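You operate a simulated robot arm through the tools that you are given. There is no shell and no other tool. Be economical: measure what you need, move in short steps, check, and stop when the job is done.

You are at the controls of a simulated two-armed robot. One attempt, no reset.

JOB
Take the large stone weight with an ochre hook and put it on top of the orange card. Put the chip from the top of the dark table on the second board from the bottom of the tall shelf. Put two of the blue clips from the top of the dark table on the bottom board of the tall shelf. Set the stop slide of the hand winder to 90 m. Count the paper sleeves on the top of the dark table, then put as many of the green clips from the top of the dark table on the top of the blue bench. The order is free. Set down upright: blue clip, green clip. The stop slide of the hand winder goes toward x +0.0, y +1.0, z +0.0 (a direction in the base frame), to its stop.

Only the result counts: the job must be done as asked and must still hold three seconds after the hand-in. Knocking over, shifting, dropping, spilling or breaking anything else fails it.

ROBOT AND FRAMES
Two 7-joint arms with two-finger parallel grippers on one trunk, on a base that drives. Base frame: it is fixed to the floor where the robot stands at the start and does not move with it; the origin is under the middle of the robot, x ahead of it, y to its left, z up. Lengths are in mm, angles in degrees, forces in N, time in s.
The left shoulder is at the start at [60, 189, 1203], the right one opposite. With the tool pointing down near the work surface each hand reaches from about 100 to 620 mm from the robot's upright axis, wherever it stands, measured 20 degrees to its own side. Places, roughly: blue clip (3x4x5 cm) [900, -200, 800]; blue clip (3x6x6 cm) [400, -200, 800]; blue clip (9x2x4 cm) [700, 700, 800]; bottom board of the tall shelf [4000, 2600, 400]; chip (6x2x8 cm) [600, 0, 800]; green clip (3x4x5 cm) [600, 200, 800]; green clip (9x2x4 cm) [500, 300, 800]; large stone weight with an ochre h (5x7x15 cm) [500, 0, 800]; orange card (9x12x4 cm) [600, 500, 800]; paper sleeve (5x9x5 cm) [500, 900, 800]; second board of the tall shelf [4000, 2600, 800]; stop slide of the hand winder [1000, 200, 800]; top of the blue bench [1300, 2500, 800]. Payload 3.43 kg a hand.
Tool frame (each hand has its own): the origin (TCP) lies between the finger pads and is the grasp point; the fingertips stand 30 mm ahead of it; z points along the fingers, y is the line along which they close. The gripper opens to 94 mm. The fingers are 28 mm wide and 10 mm thick; the gripper's body (50 by 96 mm) begins 55 mm behind the TCP.
Orientation is told as [roll, pitch, yaw] about the base's x, y, z axes, in that order, counted from this pose: with the fingers straight down and closing along the base's y, the tool's x points along the base's -x, its y along +y and its z along -z.

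CONTROLS
- The arms move only by the tool step_arm. It takes "left_deltas", "right_deltas" or both (then of equal length, played together; a hand with none holds still); each is a list of rows, each a list of 7 numbers: the shift along the base's x, y, z in units of 20 mm (1.0 is 20 mm), then the turn, a rotation vector about the base's x, y, z in units of 6 degrees (1.0 is 6 degrees), then the finger opening in cm, from 0 to 9.4. In form: [[x, y, z, ax, ay, az, hand], ...]. A call has 1 to 20 rows; each row shifts and turns the commanded pose from where the row before left it. A call with a number of a shift or a turn outside -1 to 1 is refused whole. Rows are played at 5 a second. More than 50 mm and 8.6 degrees between two rows, or a gripper value outside its range, and nothing of the call is played. Where a pose cannot be reached the arm comes as near as it can. A force on the tool above 40 N (or 10 N above the force at the start of the call, whichever is more), or a blocked arm, ends the call early, and 0.2 s more pass. The fingers move at their own pace (about 153 mm/s each) and stop on an object; they squeeze with about 34 N. The grip force told is the motor's: it shows also when the fingers shut on nothing. Time passes only in rows, and 0.2 s behind the last, so rows that do not move let the fingers close. It gives the time, the measured TCP pose, the force on the tool (base axes), the opening and the grip force at its end, in the units of the frame above (readings bear some noise), with the torque about the TCP (base axes, N m) and any sound that the robot's microphone picked up.
- Cameras (640 x 400 px; columns grow to the right, rows downward): "scene" is now at [14.9, 5.7, 1747.1]; the picture's right is [0.08, -1.00, 0.00], its down [-0.79, -0.07, -0.61] and it looks along [0.61, 0.05, -0.79] (base axes); focal length 291 px, centre (320, 200). "left" rides on the left gripper at [76, -14, -103] in its tool frame; the picture's right is [0.18, 0.98, 0.00], its down [-0.75, 0.14, -0.64] and it looks along [-0.63, 0.12, 0.77] (tool axes); focal length 243 px, centre (320, 200). "right" rides on the right gripper at [76, 14, -102] in its tool frame; the picture's right is [-0.18, 0.98, 0.00], its down [-0.75, -0.14, -0.64] and it looks along [-0.63, -0.12, 0.77] (tool axes); focal length 243 px, centre (320, 200). There is no depth. A picture from a camera that has moved, and an enlarged one, comes with that camera's place and axes in the base frame and with its lens.
- camera(camera): a new picture of that camera. The clock stands still meanwhile.
- move_column(by): slides the trunk up (or, below 0, down) by that many mm; the arms and the scene camera ride with it, the base frame stays. It gives what a move gives, with no picture.
- steer(legs): drives the robot by 1 to 6 legs, each [ahead, left, turn to the left] in mm, mm and degrees, along the robot's own axes; the way and the turn of a leg run together, so that a leg with both is an arc; at most 1500 mm and 180 degrees a leg. The arms and the cameras ride along, it lands a little off, and it stops where it bumps. It gives what a move gives.
- aim_head(pan, tilt): turns the head with the scene camera to pan (to the left, within 86 degrees either way) and tilt (down, from -29 to 69), counted from straight ahead of the robot. It gives what a move gives.
- enlarge(camera, box): a new picture of the part [left, top, right, bottom] of that camera's present view, enlarged. The clock stands still meanwhile.
- sign_off(): hands the job in; it is judged then, once.

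Work in short steps. Places have to be worked out from the pictures, the camera data and where the tool is seen: move nearer, look again, correct. Check each grasp and each placing, and mend what went wrong. You have 196 turns and 184 pictures in all, those below and enlarged ones among them. Open the grippers and draw the arms clear of the work before you hand the job in, unless the task says otherwise; then end with one line.

The tools are called as name(argument=value, ...) on one line, values as JSON. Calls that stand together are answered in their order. step_arm: Moves the arms, as the interface text tells. Its arguments: {"type":"object","properties":{"left_deltas":{"type":"array","items":{"type":"array","items":{"type":"number"}}},"right_deltas":{"type":"array","items":{"type":"array","items":{"type":"number"}}}},"required":[]} The other tools are called the same way: move_column (by) slides the trunk up or down; steer (legs) drives the base; aim_head (pan, tilt) turns the head that bears the scene camera; camera (camera) takes a picture; enlarge (camera, box) takes an enlarged picture of a part of a camera's view; sign_off () hands the job in.

At the start:

```text
clock: 0.0
left_tcp_pos: [416.1, 346.7, 1079.0]
left_orientation: [-0.1, -0.1, 0.0]
left_wrist_force: [0.3, 0.1, 0.6]
left_moment: [0.01, 0.01, -0.05]
left_opening: 94.1
left_gripper_force: 0.1
right_tcp_pos: [346.9, -46.0, 1087.2]
right_orientation: [0.0, 0.0, 0.1]
right_wrist_force: [0.8, 0.3, -0.1]
right_moment: [0.0, -0.02, -0.04]
right_opening: 93.9
right_gripper_force: 0.1
trunk travel left (down, up): [-875.0, 115.0]
robot x, y, heading: [1.1, -2.6, 0.2]
head pan, tilt: [4.8, 52.5]
```

scene: 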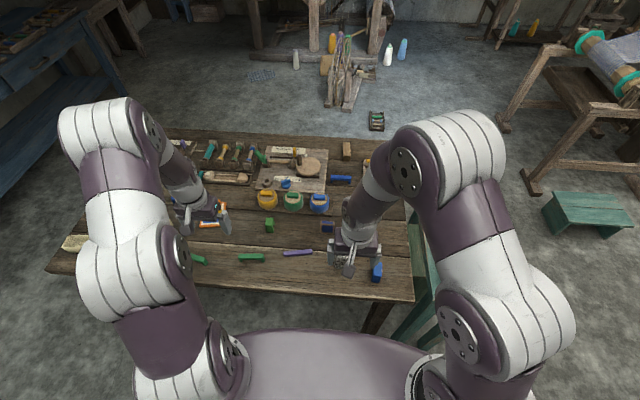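
right: 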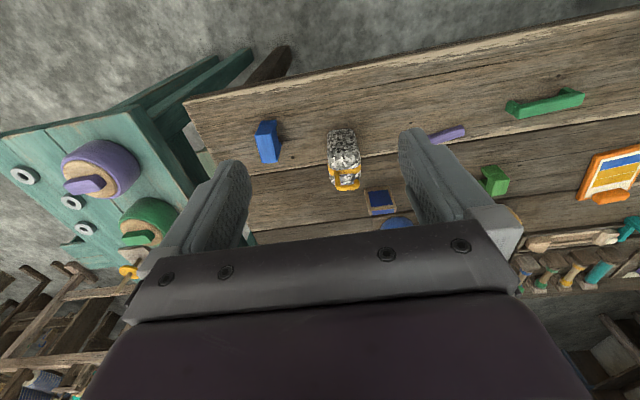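
left: 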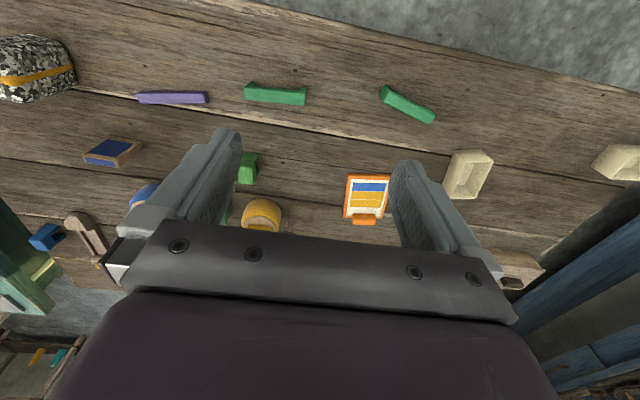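

The arms hide part of the table; I take enlarged views of the table to find all the things.

enlarge(camera="scene", box=[160, 120, 420, 300])

enlarge(camera="left", box=[0, 0, 640, 290])

enlarge(camera="right", box=[0, 80, 640, 300])

```text
2.22 times, centred on (290, 210) of scene
camera zoom: at [14.9, 5.7, 1747.1], right [0.08, -1.0, 0.0], down [-0.79, -0.07, -0.61], along [0.61, 0.05, -0.79], focal length 648 px, centre (387, 178)
```

zoom: 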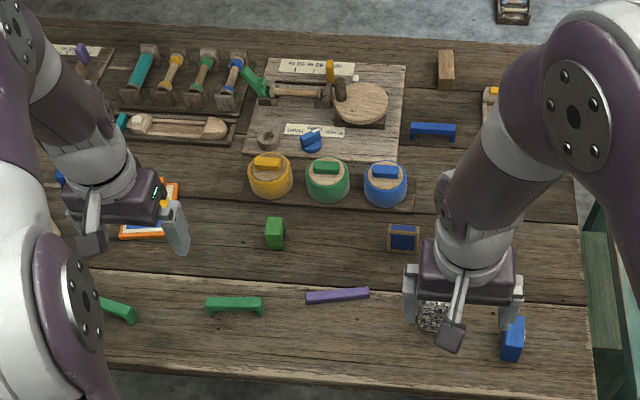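

```text
1.00 times, centred on (320, 145) of left
camera zoom: at [340.1, 331.5, 1182.7], right [-0.18, 0.98, 0.0], down [0.75, 0.14, 0.64], along [0.63, 0.12, -0.77], focal length 243 px, centre (320, 255)
```

zoom: 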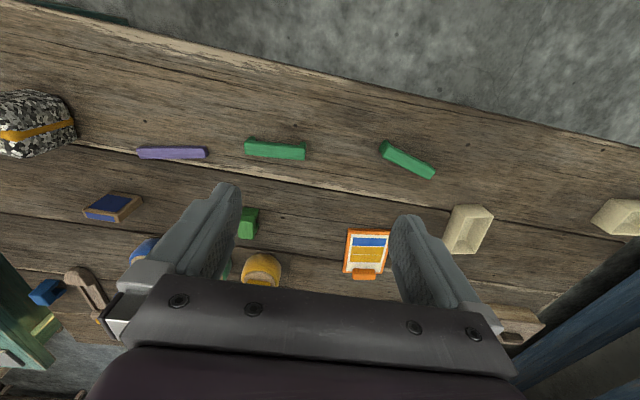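

```text
1.00 times, centred on (320, 190) of right
camera zoom: at [270.7, -32.3, 1188.4], right [0.18, 0.98, 0.0], down [0.75, -0.14, 0.64], along [0.63, -0.12, -0.77], focal length 243 px, centre (320, 210)
```

zoom: 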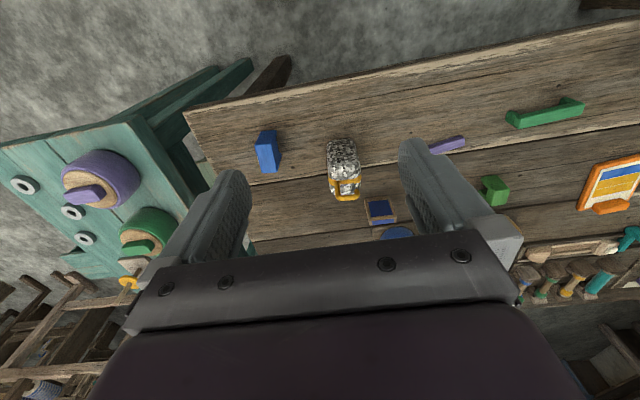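

I pull both hands back and outward to clear the head camera's view.

step_arm(left_deltas=[[-1, 1, 0, 0, 0, 0, 9.4], [-1, 1, 0, 0, 0, 0, 9.4], [-1, 1, 0, 0, 0, 0, 9.4], [-1, 1, 0, 0, 0, 0, 9.4], [-1, 1, 0, 0, 0, 0, 9.4], [-1, 1, 0, 0, 0, 0, 9.4], [-1, 1, 0, 0, 0, 0, 9.4], [-1, 1, 0, 0, 0, 0, 9.4], [-1, 1, 0, 0, 0, 0, 9.4], [-1, 1, 0, 0, 0, 0, 9.4]], right_deltas=[[-1, -1, 0, 0, 0, 0, 9.4], [-1, -1, 0, 0, 0, 0, 9.4], [-1, -1, 0, 0, 0, 0, 9.4], [-1, -1, 0, 0, 0, 0, 9.4], [-1, -1, 0, 0, 0, 0, 9.4], [-1, -1, 0, 0, 0, 0, 9.4], [-1, -1, 0, 0, 0, 0, 9.4], [0, -1, 0, 0, 0, 0, 9.4], [0, -1, 0, 0, 0, 0, 9.4], [0, -1, 0, 0, 0, 0, 9.4]])

camera(camera="scene")

```text
clock: 1.2
left_tcp_pos: [323.1, 437.5, 1080.4]
left_orientation: [-0.1, -0.1, -0.1]
left_wrist_force: [0.6, -0.6, -0.6]
left_moment: [-0.01, 0.02, 0.01]
left_opening: 94.2
left_gripper_force: 0.0
right_tcp_pos: [260.4, -138.4, 1088.5]
right_orientation: [0.3, -1.2, -0.8]
right_wrist_force: [3.6, -1.8, 6.3]
right_moment: [0.32, 1.02, 0.19]
right_opening: 94.0
right_gripper_force: 0.1
trunk travel left (down, up): [-875.0, 115.0]
robot x, y, heading: [-0.9, 0.3, -0.1]
head pan, tilt: [4.8, 52.5]
stopped in row 5 (right hand): the force on the tool passed its limit (the readings are from after the stop); the commanded pose is now the measured one
```

```text
177 pictures are left
camera scene: at [13.2, 5.7, 1747.2], right [0.08, -1.0, 0.0], down [-0.79, -0.07, -0.61], along [0.61, 0.05, -0.79], focal length 291 px, centre (320, 200)
```

scene: 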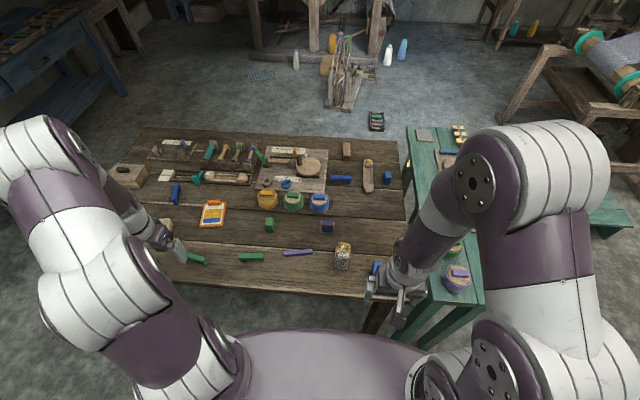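

The view is much clearer; I enlarge the table's left and right halves.

enlarge(camera="scene", box=[60, 125, 250, 275])

enlarge(camera="scene", box=[240, 125, 440, 285])

enlarge(camera="scene", box=[240, 140, 340, 200])

camera(camera="left")

```text
2.67 times, centred on (155, 200) of scene
camera zoom: at [13.2, 5.7, 1747.2], right [0.08, -1.0, 0.0], down [-0.79, -0.07, -0.61], along [0.61, 0.05, -0.79], focal length 777 px, centre (760, 200)
```

zoom: 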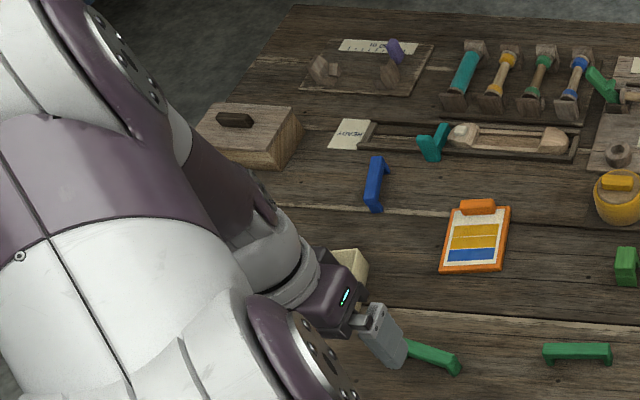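

```text
2.50 times, centred on (340, 205) of scene
camera zoom: at [13.2, 5.7, 1747.2], right [0.08, -1.0, 0.0], down [-0.79, -0.07, -0.61], along [0.61, 0.05, -0.79], focal length 728 px, centre (270, 188)
```

zoom: 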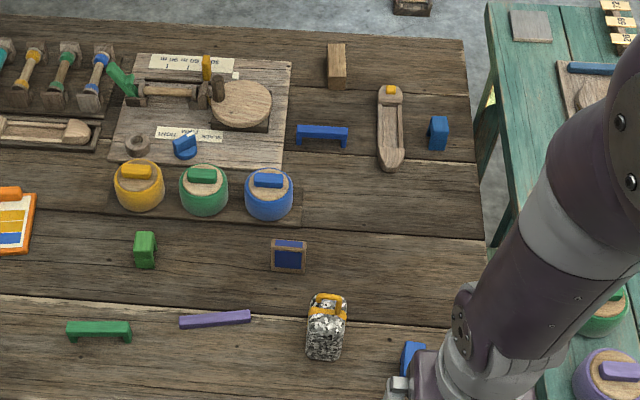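

```text
6.40 times, centred on (290, 170) of scene
camera zoom: at [13.2, 5.7, 1747.2], right [0.08, -1.0, 0.0], down [-0.79, -0.07, -0.61], along [0.61, 0.05, -0.79], focal length 1865 px, centre (512, 392)
```

zoom: 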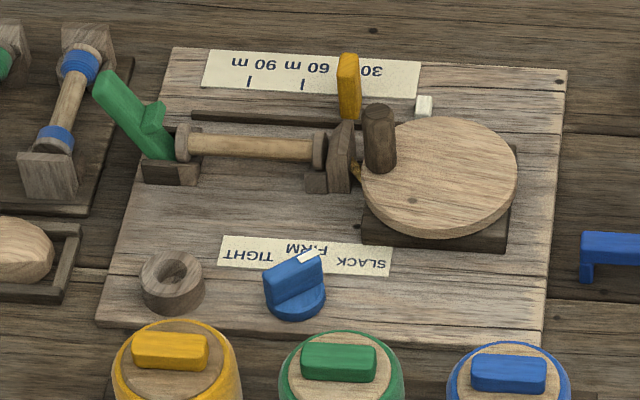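

```text
173 pictures are left
camera left: at [247.0, 423.3, 1182.8], right [-0.18, 0.98, 0.0], down [0.75, 0.14, 0.64], along [0.63, 0.12, -0.77], focal length 243 px, centre (320, 200)
```

left: 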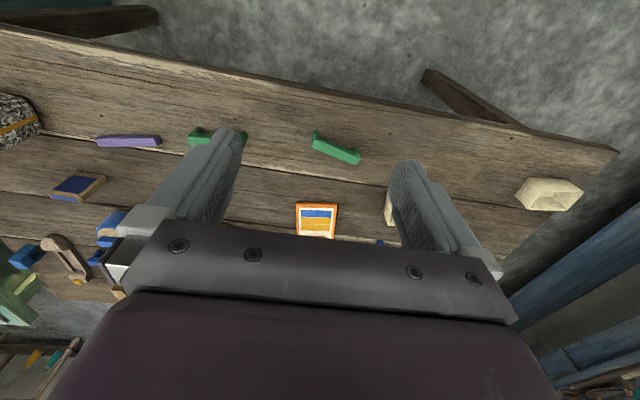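

Next I look from the right hand for the stone and the near blue clip, and enlarge the stone in the scene view.

camera(camera="right")

enlarge(camera="scene", box=[310, 210, 400, 280])

```text
172 pictures are left
camera right: at [183.3, -122.5, 1189.3], right [0.2, 0.98, 0.01], down [0.74, -0.15, 0.66], along [0.65, -0.12, -0.75], focal length 243 px, centre (320, 200)
```

right: 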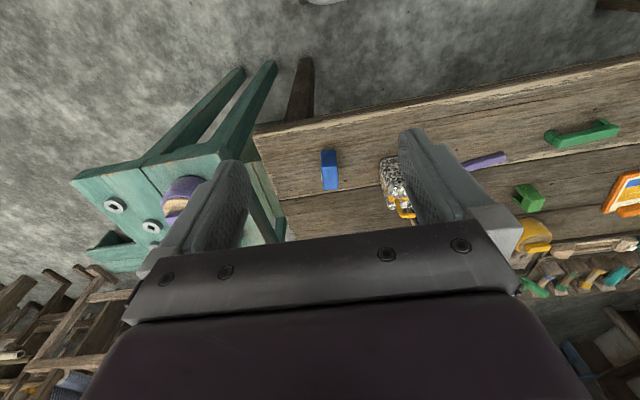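

```text
5.71 times, centred on (355, 245) of scene
camera zoom: at [13.2, 5.7, 1747.2], right [0.08, -1.0, 0.0], down [-0.79, -0.07, -0.61], along [0.61, 0.05, -0.79], focal length 1665 px, centre (120, -57)
```

zoom: 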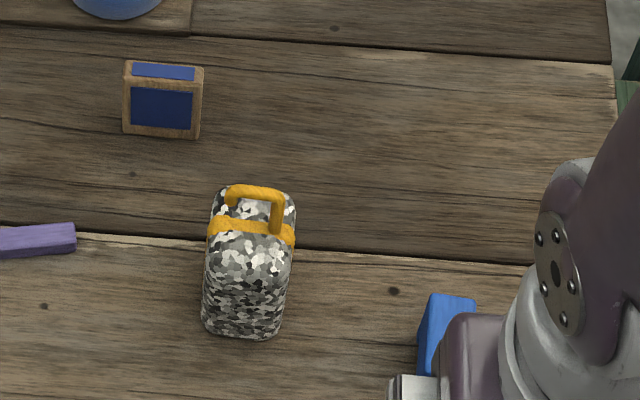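

The stone stands upright with its hook on top at about (488,-34), and the chip stands at about (603,26). I look toward the tall shelf and the bench before planning the carries.

aim_head(pan=38, tilt=18)

camera(camera="scene")

enlarge(camera="scene", box=[300, 60, 460, 180])

```text
clock: 2.2
left_tcp_pos: [322.7, 437.9, 1079.9]
left_orientation: [0.0, 0.0, 0.0]
left_wrist_force: [-0.4, -0.8, 0.0]
left_moment: [-0.01, 0.01, 0.01]
left_opening: 93.9
left_gripper_force: 0.0
right_tcp_pos: [262.7, -137.0, 1088.0]
right_orientation: [0.5, -1.2, -0.8]
right_wrist_force: [6.0, -1.3, 7.7]
right_moment: [0.3, 1.53, 0.1]
right_opening: 94.0
right_gripper_force: 0.1
trunk travel left (down, up): [-875.0, 115.0]
robot x, y, heading: [1.5, -0.1, 0.1]
head pan, tilt: [38.0, 18.0]
```

```text
170 pictures are left
camera scene: at [13.7, 56.8, 1799.2], right [0.61, -0.79, 0.0], down [-0.24, -0.19, -0.95], along [0.75, 0.58, -0.31], focal length 291 px, centre (320, 200)
```

scene: 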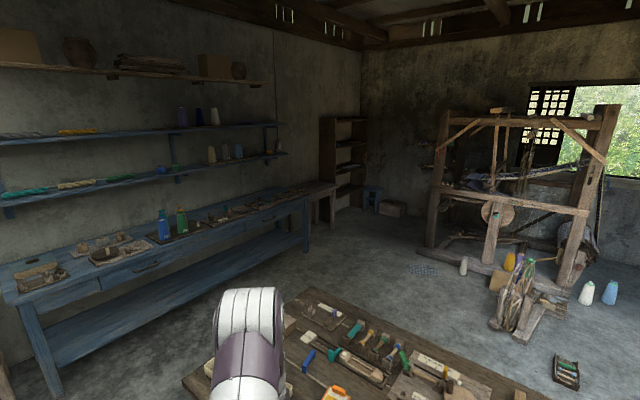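

```text
3.33 times, centred on (380, 120) of scene
camera zoom: at [13.7, 56.8, 1799.2], right [0.61, -0.79, 0.0], down [-0.24, -0.19, -0.95], along [0.75, 0.58, -0.31], focal length 971 px, centre (120, 467)
```

zoom: 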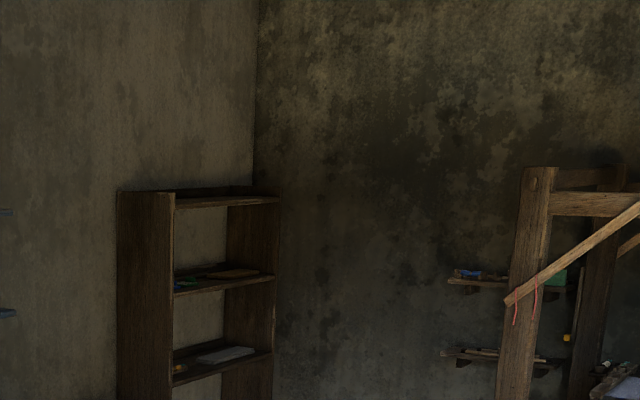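

The shelf's open face looks toward -y. I enlarge the shelf's lower part and the bench.

enlarge(camera="scene", box=[290, 105, 410, 245])

enlarge(camera="scene", box=[0, 170, 340, 330])

enlarge(camera="scene", box=[180, 270, 480, 400])

```text
2.86 times, centred on (350, 175) of scene
camera zoom: at [13.7, 56.8, 1799.2], right [0.61, -0.79, 0.0], down [-0.24, -0.19, -0.95], along [0.75, 0.58, -0.31], focal length 832 px, centre (234, 271)
```

zoom: 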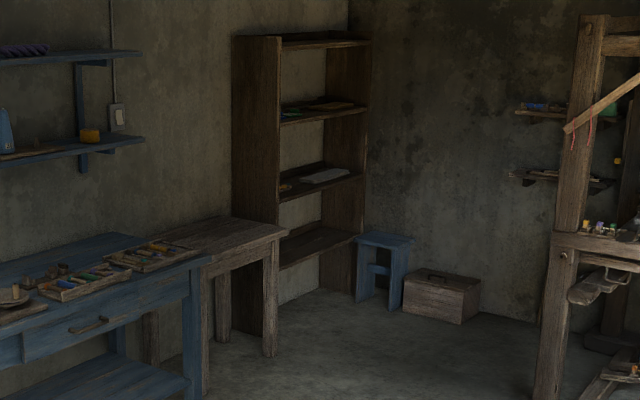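

```text
1.88 times, centred on (170, 250) of scene
camera zoom: at [13.7, 56.8, 1799.2], right [0.61, -0.79, 0.0], down [-0.24, -0.19, -0.95], along [0.75, 0.58, -0.31], focal length 548 px, centre (602, 106)
```

zoom: 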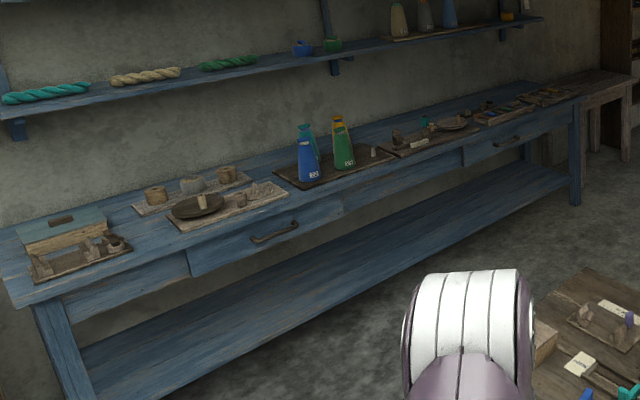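

```text
2.13 times, centred on (330, 335) of scene
camera zoom: at [13.7, 56.8, 1799.2], right [0.61, -0.79, 0.0], down [-0.24, -0.19, -0.95], along [0.75, 0.58, -0.31], focal length 622 px, centre (299, -88)
```

zoom: 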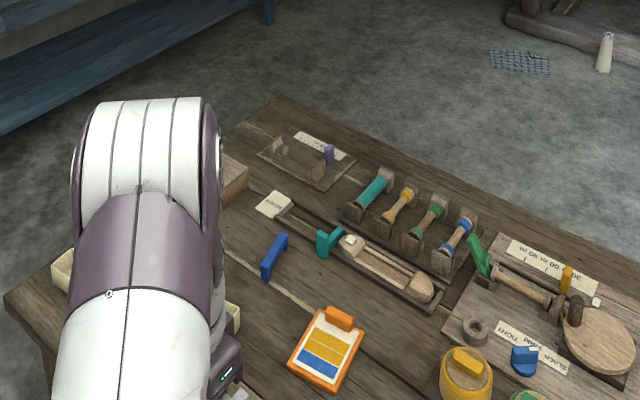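

I bring the right hand over the stone for a closer look, straightening it.

step_arm(right_deltas=[[0.9, 0.45, -0.4, -0.08, 0.2, 0.13, 9.4], [0.9, 0.45, -0.4, 0, 0, 0, 9.4], [0.9, 0.45, -0.4, 0, 0, 0, 9.4], [0.9, 0.45, -0.4, 0, 0, 0, 9.4], [0.9, 0.45, -0.4, 0, 0, 0, 9.4], [0.9, 0.45, -0.4, 0, 0, 0, 9.4], [0.9, 0.45, -0.4, 0, 0, 0, 9.4], [0.9, 0.45, -0.4, 0, 0, 0, 9.4], [0.9, 0.45, -0.4, 0, 0, 0, 9.4], [0.9, 0.45, -0.4, 0, 0, 0, 9.4], [0.9, 0.45, -0.4, 0, 0, 0, 9.4]])

camera(camera="right")

aim_head(pan=0, tilt=55)

enlarge(camera="scene", box=[250, 170, 410, 290])

```text
clock: 4.6
left_tcp_pos: [323.3, 438.3, 1079.5]
left_orientation: [0.0, 0.1, 0.0]
left_wrist_force: [1.0, -0.2, 0.2]
left_moment: [-0.03, -0.01, -0.02]
left_opening: 94.0
left_gripper_force: 0.1
right_tcp_pos: [460.5, -37.9, 1000.3]
right_orientation: [-0.2, -0.1, 0.0]
right_wrist_force: [-0.2, 0.6, -0.5]
right_moment: [-0.02, 0.0, 0.01]
right_opening: 93.9
right_gripper_force: 0.1
trunk travel left (down, up): [-875.0, 115.0]
robot x, y, heading: [-2.0, -1.8, 0.3]
head pan, tilt: [38.0, 18.0]
```

```text
165 pictures are left
camera right: at [384.9, -23.7, 1102.1], right [0.18, 0.98, 0.0], down [0.75, -0.14, 0.64], along [0.63, -0.12, -0.77], focal length 243 px, centre (320, 200)
```

right: 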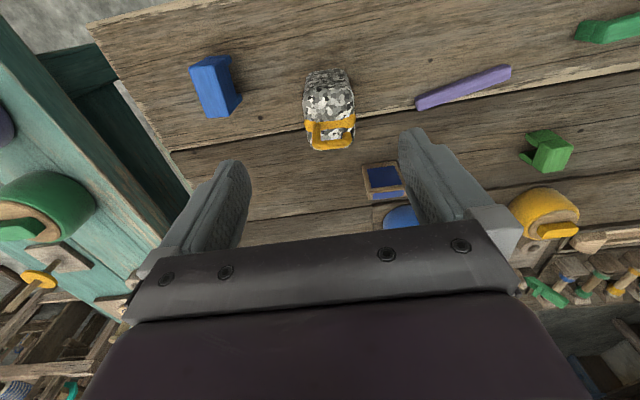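

```text
clock: 5.6
left_tcp_pos: [322.2, 437.3, 1080.1]
left_orientation: [-0.1, -0.1, 0.1]
left_wrist_force: [0.4, -0.4, -1.0]
left_moment: [-0.03, 0.0, -0.01]
left_opening: 94.0
left_gripper_force: 0.1
right_tcp_pos: [459.9, -38.4, 1001.6]
right_orientation: [0.0, 0.0, -0.1]
right_wrist_force: [0.2, -0.3, 0.7]
right_moment: [0.05, -0.02, -0.06]
right_opening: 94.1
right_gripper_force: 0.1
trunk travel left (down, up): [-875.0, 115.0]
robot x, y, heading: [-0.9, 1.6, 0.1]
head pan, tilt: [0.0, 55.0]
```

```text
3.33 times, centred on (330, 230) of scene
camera zoom: at [12.8, -0.4, 1744.0], right [0.0, -1.0, 0.0], down [-0.82, 0.0, -0.57], along [0.57, 0.0, -0.82], focal length 971 px, centre (287, 100)
```

zoom: 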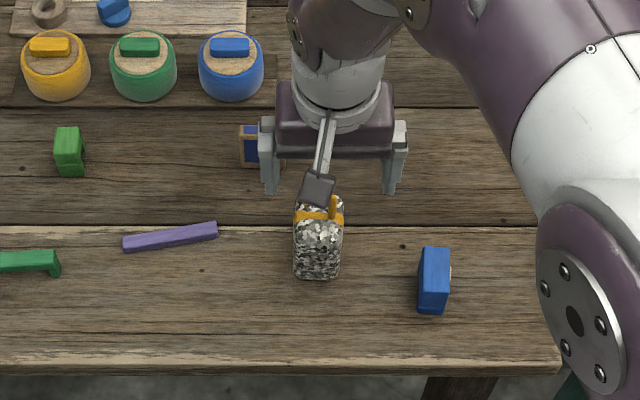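

I place the stone's centre at about (480,-33) with the hook's top near z≈915–930. I move over it and descend to TCP z≈886, keeping the palm above the hook.

step_arm(right_deltas=[[1, 0.25, 0, 0, 0, 0, 9.4], [0, 0, -1, 0, 0, 0, 9.4], [0, 0, -1, 0, 0, 0, 9.4], [0, 0, -1, 0, 0, 0, 9.4]])

camera(camera="right")

```text
clock: 6.6
left_tcp_pos: [324.5, 438.8, 1079.3]
left_orientation: [0.0, 0.0, -0.1]
left_wrist_force: [-0.5, 0.5, 0.1]
left_moment: [0.01, -0.01, 0.0]
left_opening: 94.2
left_gripper_force: 0.0
right_tcp_pos: [482.3, -32.9, 941.0]
right_orientation: [-0.1, 0.0, 0.0]
right_wrist_force: [0.6, -0.4, 0.0]
right_moment: [-0.01, 0.02, -0.04]
right_opening: 93.7
right_gripper_force: 0.0
trunk travel left (down, up): [-875.0, 115.0]
robot x, y, heading: [3.8, 1.3, 0.0]
head pan, tilt: [0.0, 55.0]
```

```text
163 pictures are left
camera right: at [405.2, -18.7, 1042.2], right [0.18, 0.98, 0.0], down [0.75, -0.14, 0.64], along [0.63, -0.12, -0.77], focal length 243 px, centre (320, 200)
```

right: 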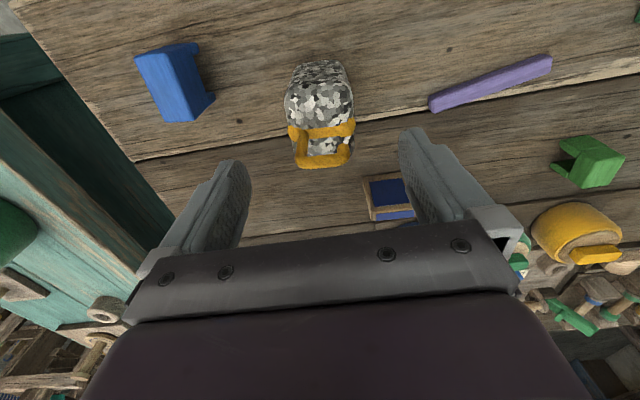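

The stone is centred between the fingers. I descend another 55 mm and close.

step_arm(right_deltas=[[-0.2, 0, -0.9, 0, 0, 0, 9.4], [0, 0, -0.9, 0, 0, 0, 9.4], [0, 0, -0.9, 0, 0, 0, 9.4], [0, 0, 0, 0, 0, 0, 9.4]])

camera(camera="right")

enlarge(camera="scene", box=[290, 190, 410, 280])

```text
clock: 7.6
left_tcp_pos: [323.3, 437.3, 1080.4]
left_orientation: [0.0, 0.0, 0.0]
left_wrist_force: [0.0, 0.5, -0.2]
left_moment: [0.0, 0.02, 0.01]
left_opening: 94.1
left_gripper_force: 0.2
right_tcp_pos: [475.5, -33.5, 887.0]
right_orientation: [-0.1, 0.0, 0.0]
right_wrist_force: [0.0, -0.4, 0.8]
right_moment: [0.0, 0.01, 0.0]
right_opening: 94.0
right_gripper_force: 0.1
trunk travel left (down, up): [-875.0, 115.0]
robot x, y, heading: [0.1, 2.3, -0.0]
head pan, tilt: [0.0, 55.0]
```

```text
162 pictures are left
camera right: at [400.1, -19.6, 988.3], right [0.18, 0.98, 0.0], down [0.75, -0.14, 0.64], along [0.63, -0.12, -0.77], focal length 243 px, centre (320, 200)
```

right: 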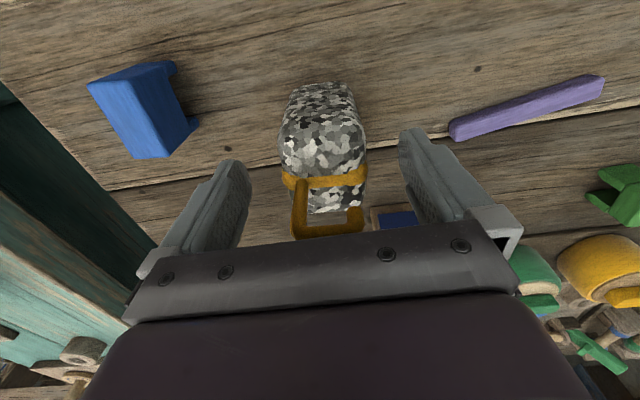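

```text
4.44 times, centred on (350, 235) of scene
camera zoom: at [12.4, -0.5, 1743.9], right [0.0, -1.0, 0.0], down [-0.82, 0.0, -0.57], along [0.57, 0.0, -0.82], focal length 1295 px, centre (187, 44)
```

zoom: 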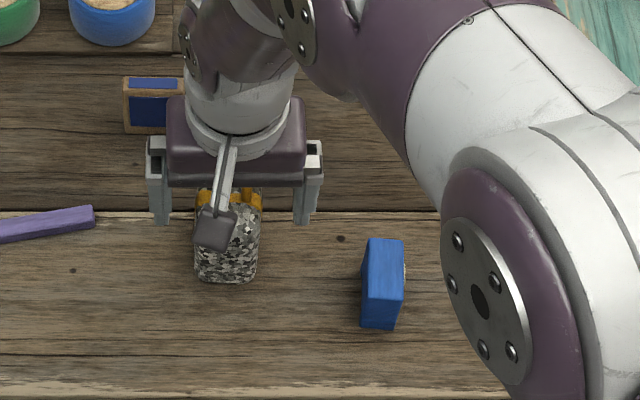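

The band sits at about TCP level with the fingertips on the body below it; I close and then lift slightly.

step_arm(right_deltas=[[0, 0, 0, 0, 0, 0, 0], [0, 0, 0, 0, 0, 0, 0], [0, 0, 0, 0, 0, 0, 0], [0, 0, 0.5, 0, 0, 0, 0], [0, 0, 0.5, 0, 0, 0, 0], [0, 0, 0, 0, 0, 0, 0]])

camera(camera="right")

```text
clock: 9.0
left_tcp_pos: [324.2, 438.4, 1079.6]
left_orientation: [0.0, 0.0, 0.0]
left_wrist_force: [-0.2, -0.1, 0.3]
left_moment: [0.0, 0.0, 0.0]
left_opening: 93.8
left_gripper_force: 0.0
right_tcp_pos: [476.4, -34.5, 906.5]
right_orientation: [-0.1, 0.1, 0.1]
right_wrist_force: [0.1, 0.3, -5.2]
right_moment: [0.02, 0.03, -0.02]
right_opening: 50.0
right_gripper_force: 33.7
trunk travel left (down, up): [-875.0, 115.0]
robot x, y, heading: [-1.5, -2.8, -0.1]
head pan, tilt: [0.0, 55.0]
```

```text
160 pictures are left
camera right: at [400.7, -19.3, 1008.2], right [0.18, 0.98, 0.0], down [0.75, -0.14, 0.64], along [0.63, -0.12, -0.77], focal length 243 px, centre (320, 200)
```

right: 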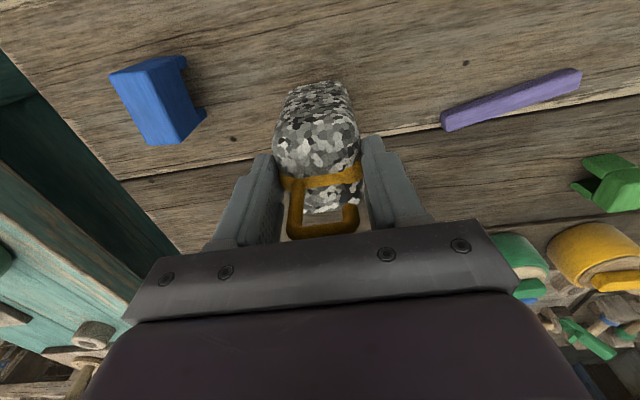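

The stone is held (about 0.5 kg). I raise it and then drive left so that the card at about (630,484) comes in reach of the right hand.

step_arm(right_deltas=[[0, 0, 1, 0, 0, 0, 0], [0, 0, 1, 0, 0, 0, 0], [0, 0, 1, 0, 0, 0, 0], [0, 0, 1, 0, 0, 0, 0], [0, 0, 1, 0, 0, 0, 0], [0, 0, 1, 0, 0, 0, 0], [0, 0, 0, 0, 0, 0, 0]])

steer(legs=[[0, 560, 0]])

camera(camera="scene")

camera(camera="right")

```text
clock: 10.6
left_tcp_pos: [323.7, 438.1, 1080.5]
left_orientation: [0.1, 0.0, 0.0]
left_wrist_force: [-0.2, 0.0, 0.4]
left_moment: [-0.01, -0.03, 0.03]
left_opening: 93.8
left_gripper_force: 0.1
right_tcp_pos: [475.9, -34.2, 1027.1]
right_orientation: [-0.3, 0.1, 0.0]
right_wrist_force: [-0.1, -0.8, -5.5]
right_moment: [0.04, 0.02, 0.02]
right_opening: 49.7
right_gripper_force: 33.7
trunk travel left (down, up): [-875.0, 115.0]
robot x, y, heading: [3.7, 3.2, 0.1]
head pan, tilt: [0.0, 55.0]
```

```text
clock: 13.8
left_tcp_pos: [325.4, 998.9, 1080.8]
left_orientation: [0.0, 0.0, -0.2]
left_wrist_force: [-0.9, -0.2, 0.2]
left_moment: [-0.01, -0.01, 0.01]
left_opening: 94.1
left_gripper_force: 0.1
right_tcp_pos: [476.8, 527.3, 1026.2]
right_orientation: [-0.2, 0.1, -0.1]
right_wrist_force: [0.4, -0.1, -5.8]
right_moment: [0.0, 0.05, -0.01]
right_opening: 49.7
right_gripper_force: 33.8
trunk travel left (down, up): [-875.0, 115.0]
robot x, y, heading: [-0.6, 560.2, -0.1]
head pan, tilt: [0.0, 55.0]
```

```text
159 pictures are left
camera scene: at [14.1, 560.5, 1743.9], right [0.0, -1.0, 0.0], down [-0.82, 0.0, -0.57], along [0.57, 0.0, -0.82], focal length 291 px, centre (320, 200)
```

scene: 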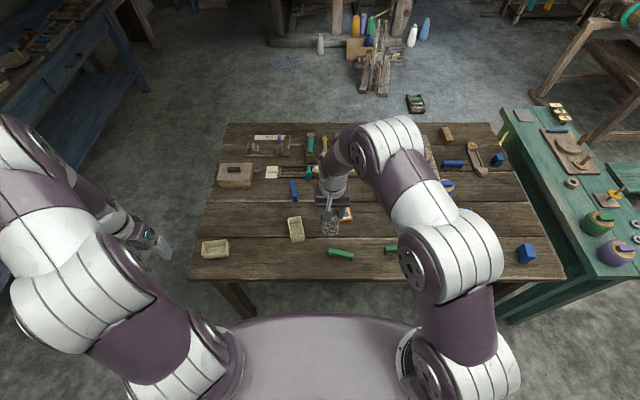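

```text
158 pictures are left
camera right: at [400.7, 541.6, 1128.7], right [0.19, 0.98, 0.0], down [0.75, -0.14, 0.64], along [0.63, -0.12, -0.77], focal length 243 px, centre (320, 200)
```

right: 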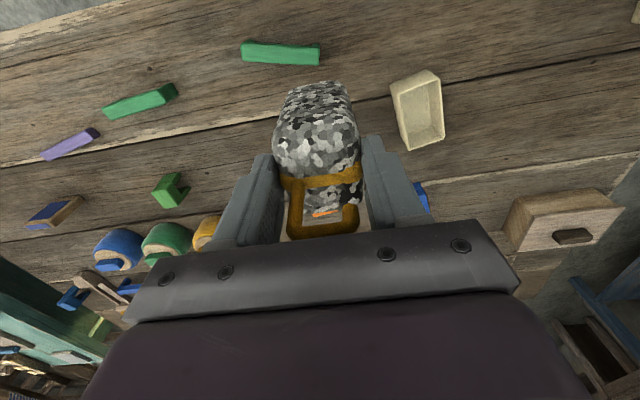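

Two cream open-topped pieces are in view; I enlarge to identify the paper sleeves and to refine the card's place.

enlarge(camera="scene", box=[190, 120, 370, 290])

enlarge(camera="scene", box=[370, 100, 570, 280])

```text
2.35 times, centred on (280, 205) of scene
camera zoom: at [14.1, 560.5, 1743.9], right [0.0, -1.0, 0.0], down [-0.82, 0.0, -0.57], along [0.57, 0.0, -0.82], focal length 686 px, centre (414, 188)
```

zoom: 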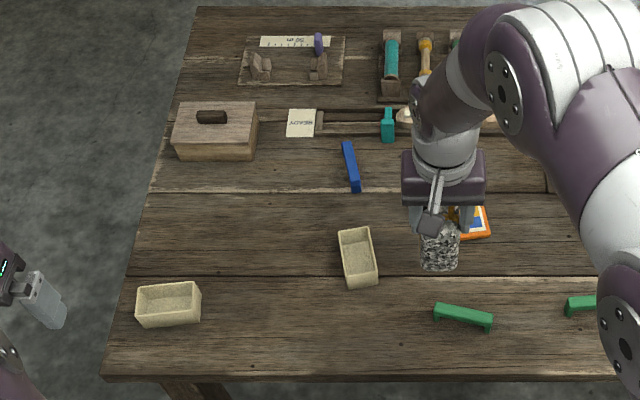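

```text
2.22 times, centred on (470, 190) of scene
camera zoom: at [14.1, 560.5, 1743.9], right [0.0, -1.0, 0.0], down [-0.82, 0.0, -0.57], along [0.57, 0.0, -0.82], focal length 648 px, centre (-13, 222)
```

zoom: 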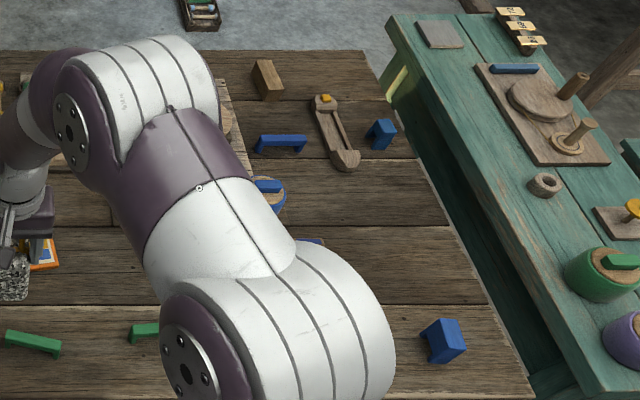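

There are two paper sleeves (cream trays), so two green clips go to the bench. I drive 45 mm ahead and then move the stone over the card at (622,484).

steer(legs=[[45, 0, 0]])

step_arm(right_deltas=[[1, -0.43, 0, 0, 0, 0, 0], [1, -0.43, 0, 0, 0, 0, 0], [1, -0.43, 0, 0, 0, 0, 0], [1, -0.43, 0, 0, 0, 0, 0], [1, -0.43, 0, 0, 0, 0, 0], [0, 0, 0, 0, 0, 0, 0]])

camera(camera="right")

enlarge(camera="scene", box=[270, 150, 400, 260])

```text
clock: 14.7
left_tcp_pos: [365.5, 1000.0, 1082.5]
left_orientation: [-0.1, -0.3, -0.2]
left_wrist_force: [-1.0, 0.2, 0.5]
left_moment: [0.0, 0.03, 0.01]
left_opening: 94.0
left_gripper_force: 0.0
right_tcp_pos: [515.3, 528.2, 1028.4]
right_orientation: [-0.2, -0.2, -0.1]
right_wrist_force: [-0.4, -0.6, -5.0]
right_moment: [0.01, -0.02, 0.02]
right_opening: 49.5
right_gripper_force: 33.5
trunk travel left (down, up): [-875.0, 115.0]
robot x, y, heading: [51.1, 558.4, -0.2]
head pan, tilt: [0.0, 55.0]
```

```text
clock: 16.1
left_tcp_pos: [369.9, 999.5, 1080.7]
left_orientation: [0.0, 0.1, 0.0]
left_wrist_force: [-0.5, -0.1, -0.1]
left_moment: [-0.01, 0.03, -0.01]
left_opening: 94.3
left_gripper_force: 0.0
right_tcp_pos: [620.5, 485.4, 1027.0]
right_orientation: [-0.2, 0.1, -0.2]
right_wrist_force: [0.0, -1.2, -5.6]
right_moment: [0.01, 0.01, 0.01]
right_opening: 49.5
right_gripper_force: 34.0
trunk travel left (down, up): [-875.0, 115.0]
robot x, y, heading: [45.8, 564.3, -0.3]
head pan, tilt: [0.0, 55.0]
```

```text
155 pictures are left
camera right: at [545.2, 499.4, 1129.0], right [0.19, 0.98, 0.0], down [0.75, -0.14, 0.64], along [0.63, -0.12, -0.77], focal length 243 px, centre (320, 200)
```

right: 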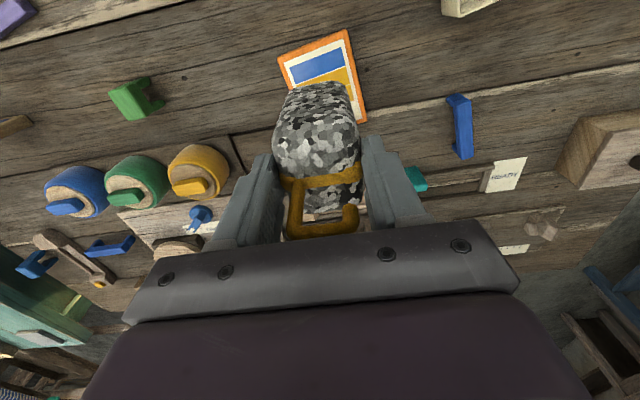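

```text
3.64 times, centred on (335, 205) of scene
camera zoom: at [59.2, 561.6, 1743.9], right [0.0, -1.0, 0.0], down [-0.82, 0.0, -0.57], along [0.57, 0.0, -0.82], focal length 1060 px, centre (266, 182)
```

zoom: 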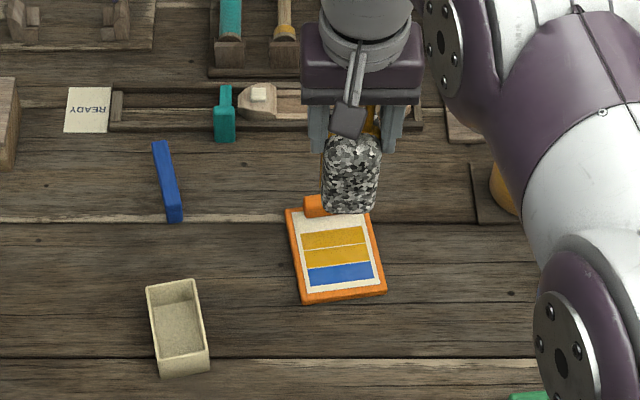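

I refine the card's face centre to about (635,486) and lower the stone to just above it.

step_arm(right_deltas=[[0.3, 0, -1, 0, 0, 0, 0], [0, 0, -1, 0, 0, 0, 0], [0, 0, -1, 0, 0, 0, 0], [0, 0, -1, 0, 0, 0, 0], [0, 0, -1, 0, 0, 0, 0], [0, 0, -0.7, 0, 0, 0, 0], [0, 0, 0, 0, 0, 0, 0]])

enlarge(camera="scene", box=[270, 150, 400, 260])

camera(camera="right")

```text
clock: 17.7
left_tcp_pos: [370.3, 998.7, 1078.9]
left_orientation: [-0.1, -0.1, -0.2]
left_wrist_force: [0.0, -0.1, -0.3]
left_moment: [-0.01, -0.01, 0.04]
left_opening: 93.9
left_gripper_force: 0.0
right_tcp_pos: [627.1, 485.4, 911.5]
right_orientation: [-0.2, 0.0, -0.1]
right_wrist_force: [-0.3, -0.6, -5.0]
right_moment: [0.01, 0.0, 0.0]
right_opening: 49.6
right_gripper_force: 34.1
trunk travel left (down, up): [-875.0, 115.0]
robot x, y, heading: [46.5, 562.7, -0.1]
head pan, tilt: [0.0, 55.0]
```

```text
3.64 times, centred on (335, 205) of scene
camera zoom: at [58.8, 561.3, 1743.9], right [0.0, -1.0, 0.0], down [-0.82, 0.0, -0.57], along [0.57, 0.0, -0.82], focal length 1060 px, centre (266, 182)
```

zoom: 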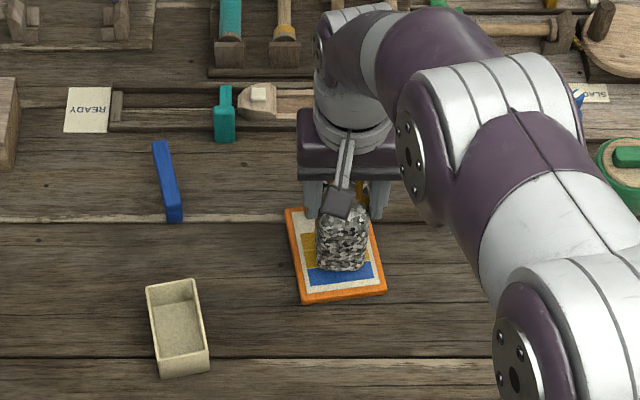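

```text
152 pictures are left
camera right: at [551.4, 499.5, 1014.1], right [0.19, 0.98, 0.0], down [0.75, -0.14, 0.64], along [0.63, -0.12, -0.77], focal length 243 px, centre (320, 200)
```

right: 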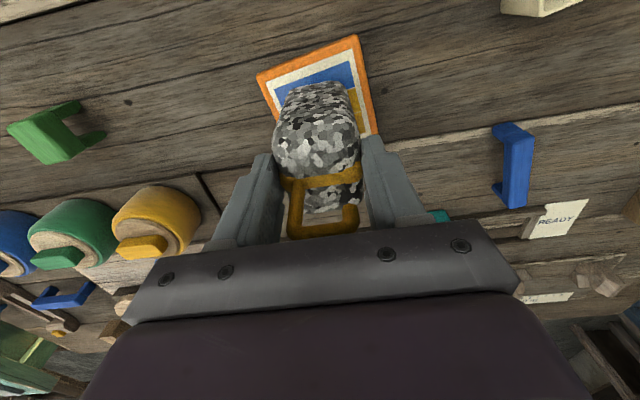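

The stone hangs well inside the card's face. I lower it in 3 mm steps until contact shows.

step_arm(right_deltas=[[0, 0.1, -0.3, 0, 0, 0, 0], [0, 0, -0.15, 0, 0, 0, 0], [0, 0, -0.15, 0, 0, 0, 0], [0, 0, 0, 0, 0, 0, 0]])

```text
clock: 18.7
left_tcp_pos: [369.7, 998.9, 1079.8]
left_orientation: [0.1, -0.1, -0.1]
left_wrist_force: [0.5, 0.3, -0.6]
left_moment: [-0.03, -0.01, -0.02]
left_opening: 94.1
left_gripper_force: 0.0
right_tcp_pos: [626.6, 486.8, 899.7]
right_orientation: [-0.2, 0.2, -0.1]
right_wrist_force: [-0.1, 0.6, -5.1]
right_moment: [0.0, 0.03, -0.03]
right_opening: 49.7
right_gripper_force: 33.5
trunk travel left (down, up): [-875.0, 115.0]
robot x, y, heading: [48.6, 562.3, -0.2]
head pan, tilt: [0.0, 55.0]
```

No contact yet at 899.7; I continue down in small steps.

step_arm(right_deltas=[[0, 0, -0.1, 0, 0, 0, 0], [0, 0, -0.1, 0, 0, 0, 0], [0, 0, -0.05, 0, 0, 0, 0], [0, 0, 0, 0, 0, 0, 0]])

```text
clock: 19.7
left_tcp_pos: [367.7, 999.7, 1081.3]
left_orientation: [0.0, -0.1, -0.3]
left_wrist_force: [-0.2, 0.4, -0.3]
left_moment: [0.01, 0.0, -0.02]
left_opening: 94.1
left_gripper_force: 0.0
right_tcp_pos: [625.4, 487.1, 898.3]
right_orientation: [-0.1, -0.2, -0.2]
right_wrist_force: [-1.1, -2.0, 16.9]
right_moment: [-0.13, 0.66, 0.06]
right_opening: 49.6
right_gripper_force: 34.0
trunk travel left (down, up): [-875.0, 115.0]
robot x, y, heading: [44.1, 557.4, -0.1]
head pan, tilt: [0.0, 55.0]
```

Contact is felt (+17 N). I open, wait, and rise straight up.

step_arm(right_deltas=[[0, 0, 0.1, 0, 0, 0, 0], [0, 0, 0, 0, 0, 0, 9.4], [0, 0, 0, 0, 0, 0, 9.4], [0, 0, 0.7, 0, 0, 0, 9.4], [0, 0, 1, 0, 0, 0, 9.4], [0, 0, 1, 0, 0, 0, 9.4], [0, 0, 1, 0, 0, 0, 9.4], [0, 0, 1, 0, 0, 0, 9.4], [0, 0, 1, 0, 0, 0, 9.4]])

camera(camera="right")

enlarge(camera="scene", box=[270, 150, 400, 260])

```text
clock: 21.7
left_tcp_pos: [369.6, 999.6, 1079.0]
left_orientation: [-0.1, 0.0, 0.0]
left_wrist_force: [-0.5, 0.5, 0.4]
left_moment: [-0.01, -0.04, 0.04]
left_opening: 94.1
left_gripper_force: 0.2
right_tcp_pos: [625.4, 486.0, 1012.0]
right_orientation: [-0.1, 0.1, 0.0]
right_wrist_force: [0.9, -0.3, 0.0]
right_moment: [0.01, 0.0, 0.0]
right_opening: 94.0
right_gripper_force: 0.1
trunk travel left (down, up): [-875.0, 115.0]
robot x, y, heading: [42.0, 560.3, 0.0]
head pan, tilt: [0.0, 55.0]
```

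```text
151 pictures are left
camera right: at [550.3, 501.4, 1113.9], right [0.19, 0.98, 0.0], down [0.75, -0.14, 0.64], along [0.63, -0.12, -0.77], focal length 243 px, centre (320, 200)
```

right: 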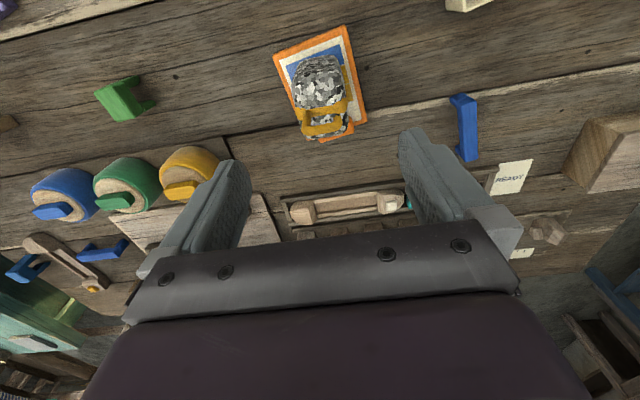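

```text
3.64 times, centred on (335, 205) of scene
camera zoom: at [57.4, 561.5, 1743.9], right [0.0, -1.0, 0.0], down [-0.82, 0.0, -0.57], along [0.57, 0.0, -0.82], focal length 1060 px, centre (266, 182)
```

zoom: 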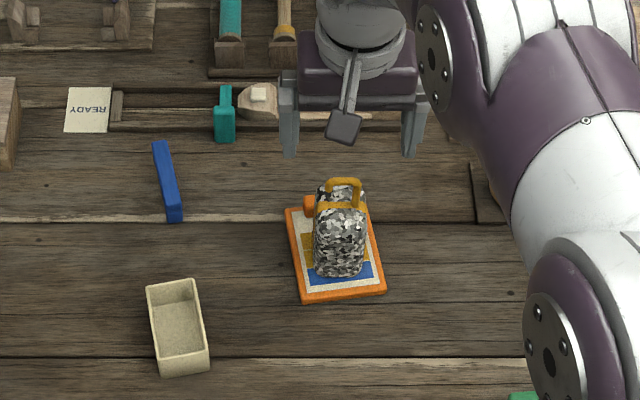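

The stone stands on the card. I pull the right hand back, drive right to y≈300, and next turn both wrists to pick the two long green clips, estimated at (436,489) and (452,281).

step_arm(right_deltas=[[-1, 0, 0.5, 0, 0, 0, 9.4], [-1, 0, 0.5, 0, 0, 0, 9.4], [-1, 0, 0, 0, 0, 0, 9.4], [-1, 0, 0, 0, 0, 0, 9.4], [-1, 0, 0, 0, 0, 0, 9.4], [-1, 0, 0, 0, 0, 0, 9.4], [-1, 0, 0, 0, 0, 0, 9.4], [-1, 0, 0, 0, 0, 0, 9.4]])

steer(legs=[[0, -260, 0]])

step_arm(left_deltas=[[0.5, -1, 0, 0, 0, 1, 9.4], [0.5, -1, 0, 0, 0, 1, 9.4], [0.5, -1, 0, 0, 0, 1, 9.4], [0.5, -1, 0, 0, 0, 1, 9.4], [0.2, -1, 0, 0, 0, 1, 9.4], [0, -1, 0, 0, 0, 1, 9.4], [0, -1, 0, 0, 0, 1, 9.4], [0, -0.5, 0, 0, 0, 1, 9.4], [0, 0, 0, 0, 0, 1, 9.4], [0, 0, 0, 0, 0, 1, 9.4], [0, 0, 0, 0, 0, 1, 9.4], [0, 0, 0, 0, 0, 1, 9.4], [0, 0, 0, 0, 0, 0.9, 9.4]], right_deltas=[[0, 0, 0, 0, 0, 1, 9.4], [0, 0, 0, 0, 0, 1, 9.4], [0, 0, 0, 0, 0, 1, 9.4], [0, 0, 0, 0, 0, 1, 9.4], [0, 0, 0, 0, 0, 1, 9.4], [0, 0, 0, 0, 0, 1, 9.4], [0, 0, 0, 0, 0, 1, 9.4], [0, 0, 0, 0, 0, 1, 9.4], [0, 0, 0, 0, 0, 1, 9.4], [0, 0, 0, 0, 0, 1, 9.4], [0, 0, 0, 0, 0, 1, 9.4], [0, 0, 0, 0, 0, 1, 9.4], [0, 0, 0, 0, 0, 1, 9.4]])

camera(camera="scene")

```text
clock: 23.5
left_tcp_pos: [369.1, 999.1, 1080.6]
left_orientation: [0.0, 0.0, -0.1]
left_wrist_force: [-0.2, -0.6, 0.5]
left_moment: [0.01, 0.03, 0.0]
left_opening: 93.9
left_gripper_force: 0.1
right_tcp_pos: [465.4, 486.5, 1033.0]
right_orientation: [-0.1, 0.0, -0.1]
right_wrist_force: [-0.9, 0.0, -0.8]
right_moment: [-0.01, 0.0, 0.01]
right_opening: 94.2
right_gripper_force: 0.0
trunk travel left (down, up): [-875.0, 115.0]
robot x, y, heading: [48.4, 560.2, -0.1]
head pan, tilt: [0.0, 55.0]
```

```text
clock: 25.4
left_tcp_pos: [368.5, 740.2, 1079.5]
left_orientation: [0.1, 0.0, -0.1]
left_wrist_force: [0.3, -0.4, -0.5]
left_moment: [0.01, 0.0, 0.01]
left_opening: 94.0
left_gripper_force: 0.0
right_tcp_pos: [465.3, 227.2, 1032.2]
right_orientation: [-0.2, 0.0, 0.1]
right_wrist_force: [-0.2, 0.6, -0.2]
right_moment: [0.01, -0.04, -0.01]
right_opening: 94.0
right_gripper_force: 0.2
trunk travel left (down, up): [-875.0, 115.0]
robot x, y, heading: [41.3, 301.2, -0.3]
head pan, tilt: [0.0, 55.0]
```

```text
clock: 28.2
left_tcp_pos: [412.7, 589.2, 1080.0]
left_orientation: [0.1, 0.0, 77.5]
left_wrist_force: [-1.0, 0.5, 0.0]
left_moment: [0.01, -0.01, -0.02]
left_opening: 93.9
left_gripper_force: 0.0
right_tcp_pos: [464.9, 226.4, 1031.9]
right_orientation: [-0.3, 0.0, 78.1]
right_wrist_force: [-0.2, 0.0, -0.3]
right_moment: [0.01, 0.04, 0.0]
right_opening: 94.1
right_gripper_force: 0.0
trunk travel left (down, up): [-875.0, 115.0]
robot x, y, heading: [44.3, 300.4, -0.3]
head pan, tilt: [0.0, 55.0]
```

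```text
149 pictures are left
camera scene: at [57.4, 300.3, 1743.9], right [0.0, -1.0, 0.0], down [-0.82, 0.0, -0.57], along [0.57, 0.0, -0.82], focal length 291 px, centre (320, 200)
```

scene: 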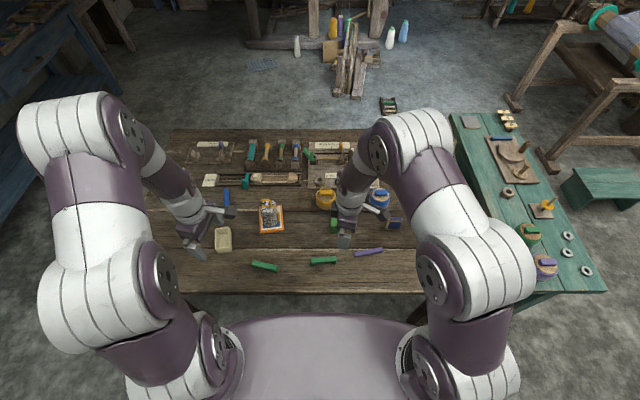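

Both wrists turned freely. I enlarge the green clips to fix their places.

enlarge(camera="scene", box=[240, 240, 350, 290])

camera(camera="left")

camera(camera="right")

```text
5.82 times, centred on (295, 265) of scene
camera zoom: at [57.4, 300.3, 1743.9], right [0.0, -1.0, 0.0], down [-0.82, 0.0, -0.57], along [0.57, 0.0, -0.82], focal length 1695 px, centre (466, -178)
```

zoom: 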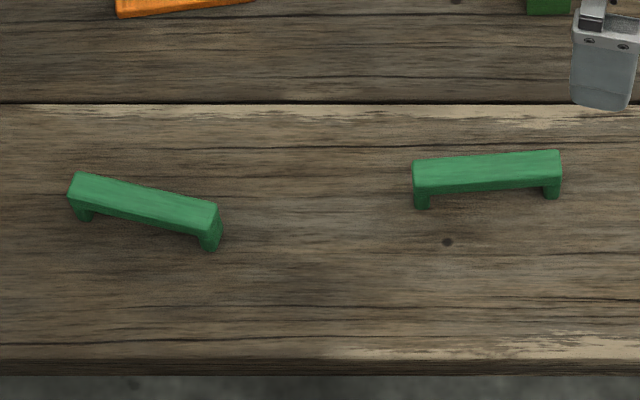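

```text
147 pictures are left
camera left: at [411.0, 511.0, 1182.5], right [-1.0, 0.03, 0.0], down [0.03, 0.77, 0.64], along [0.02, 0.64, -0.77], focal length 243 px, centre (320, 200)
```

left: 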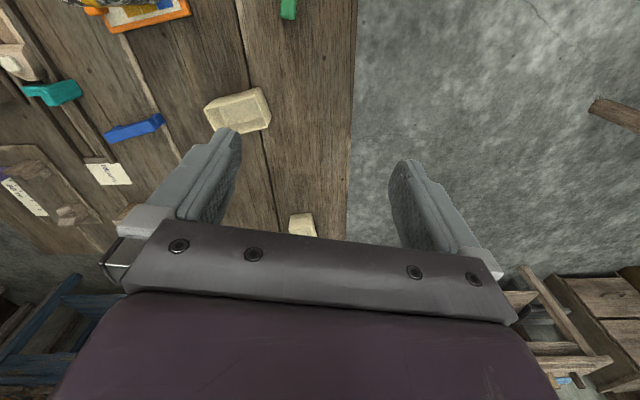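

```text
146 pictures are left
camera right: at [436.2, 154.2, 1133.9], right [-0.92, 0.38, 0.0], down [0.29, 0.71, 0.64], along [0.25, 0.59, -0.77], focal length 243 px, centre (320, 200)
```

right: 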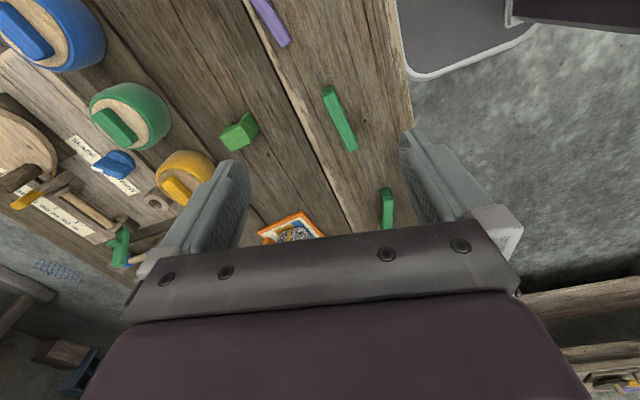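

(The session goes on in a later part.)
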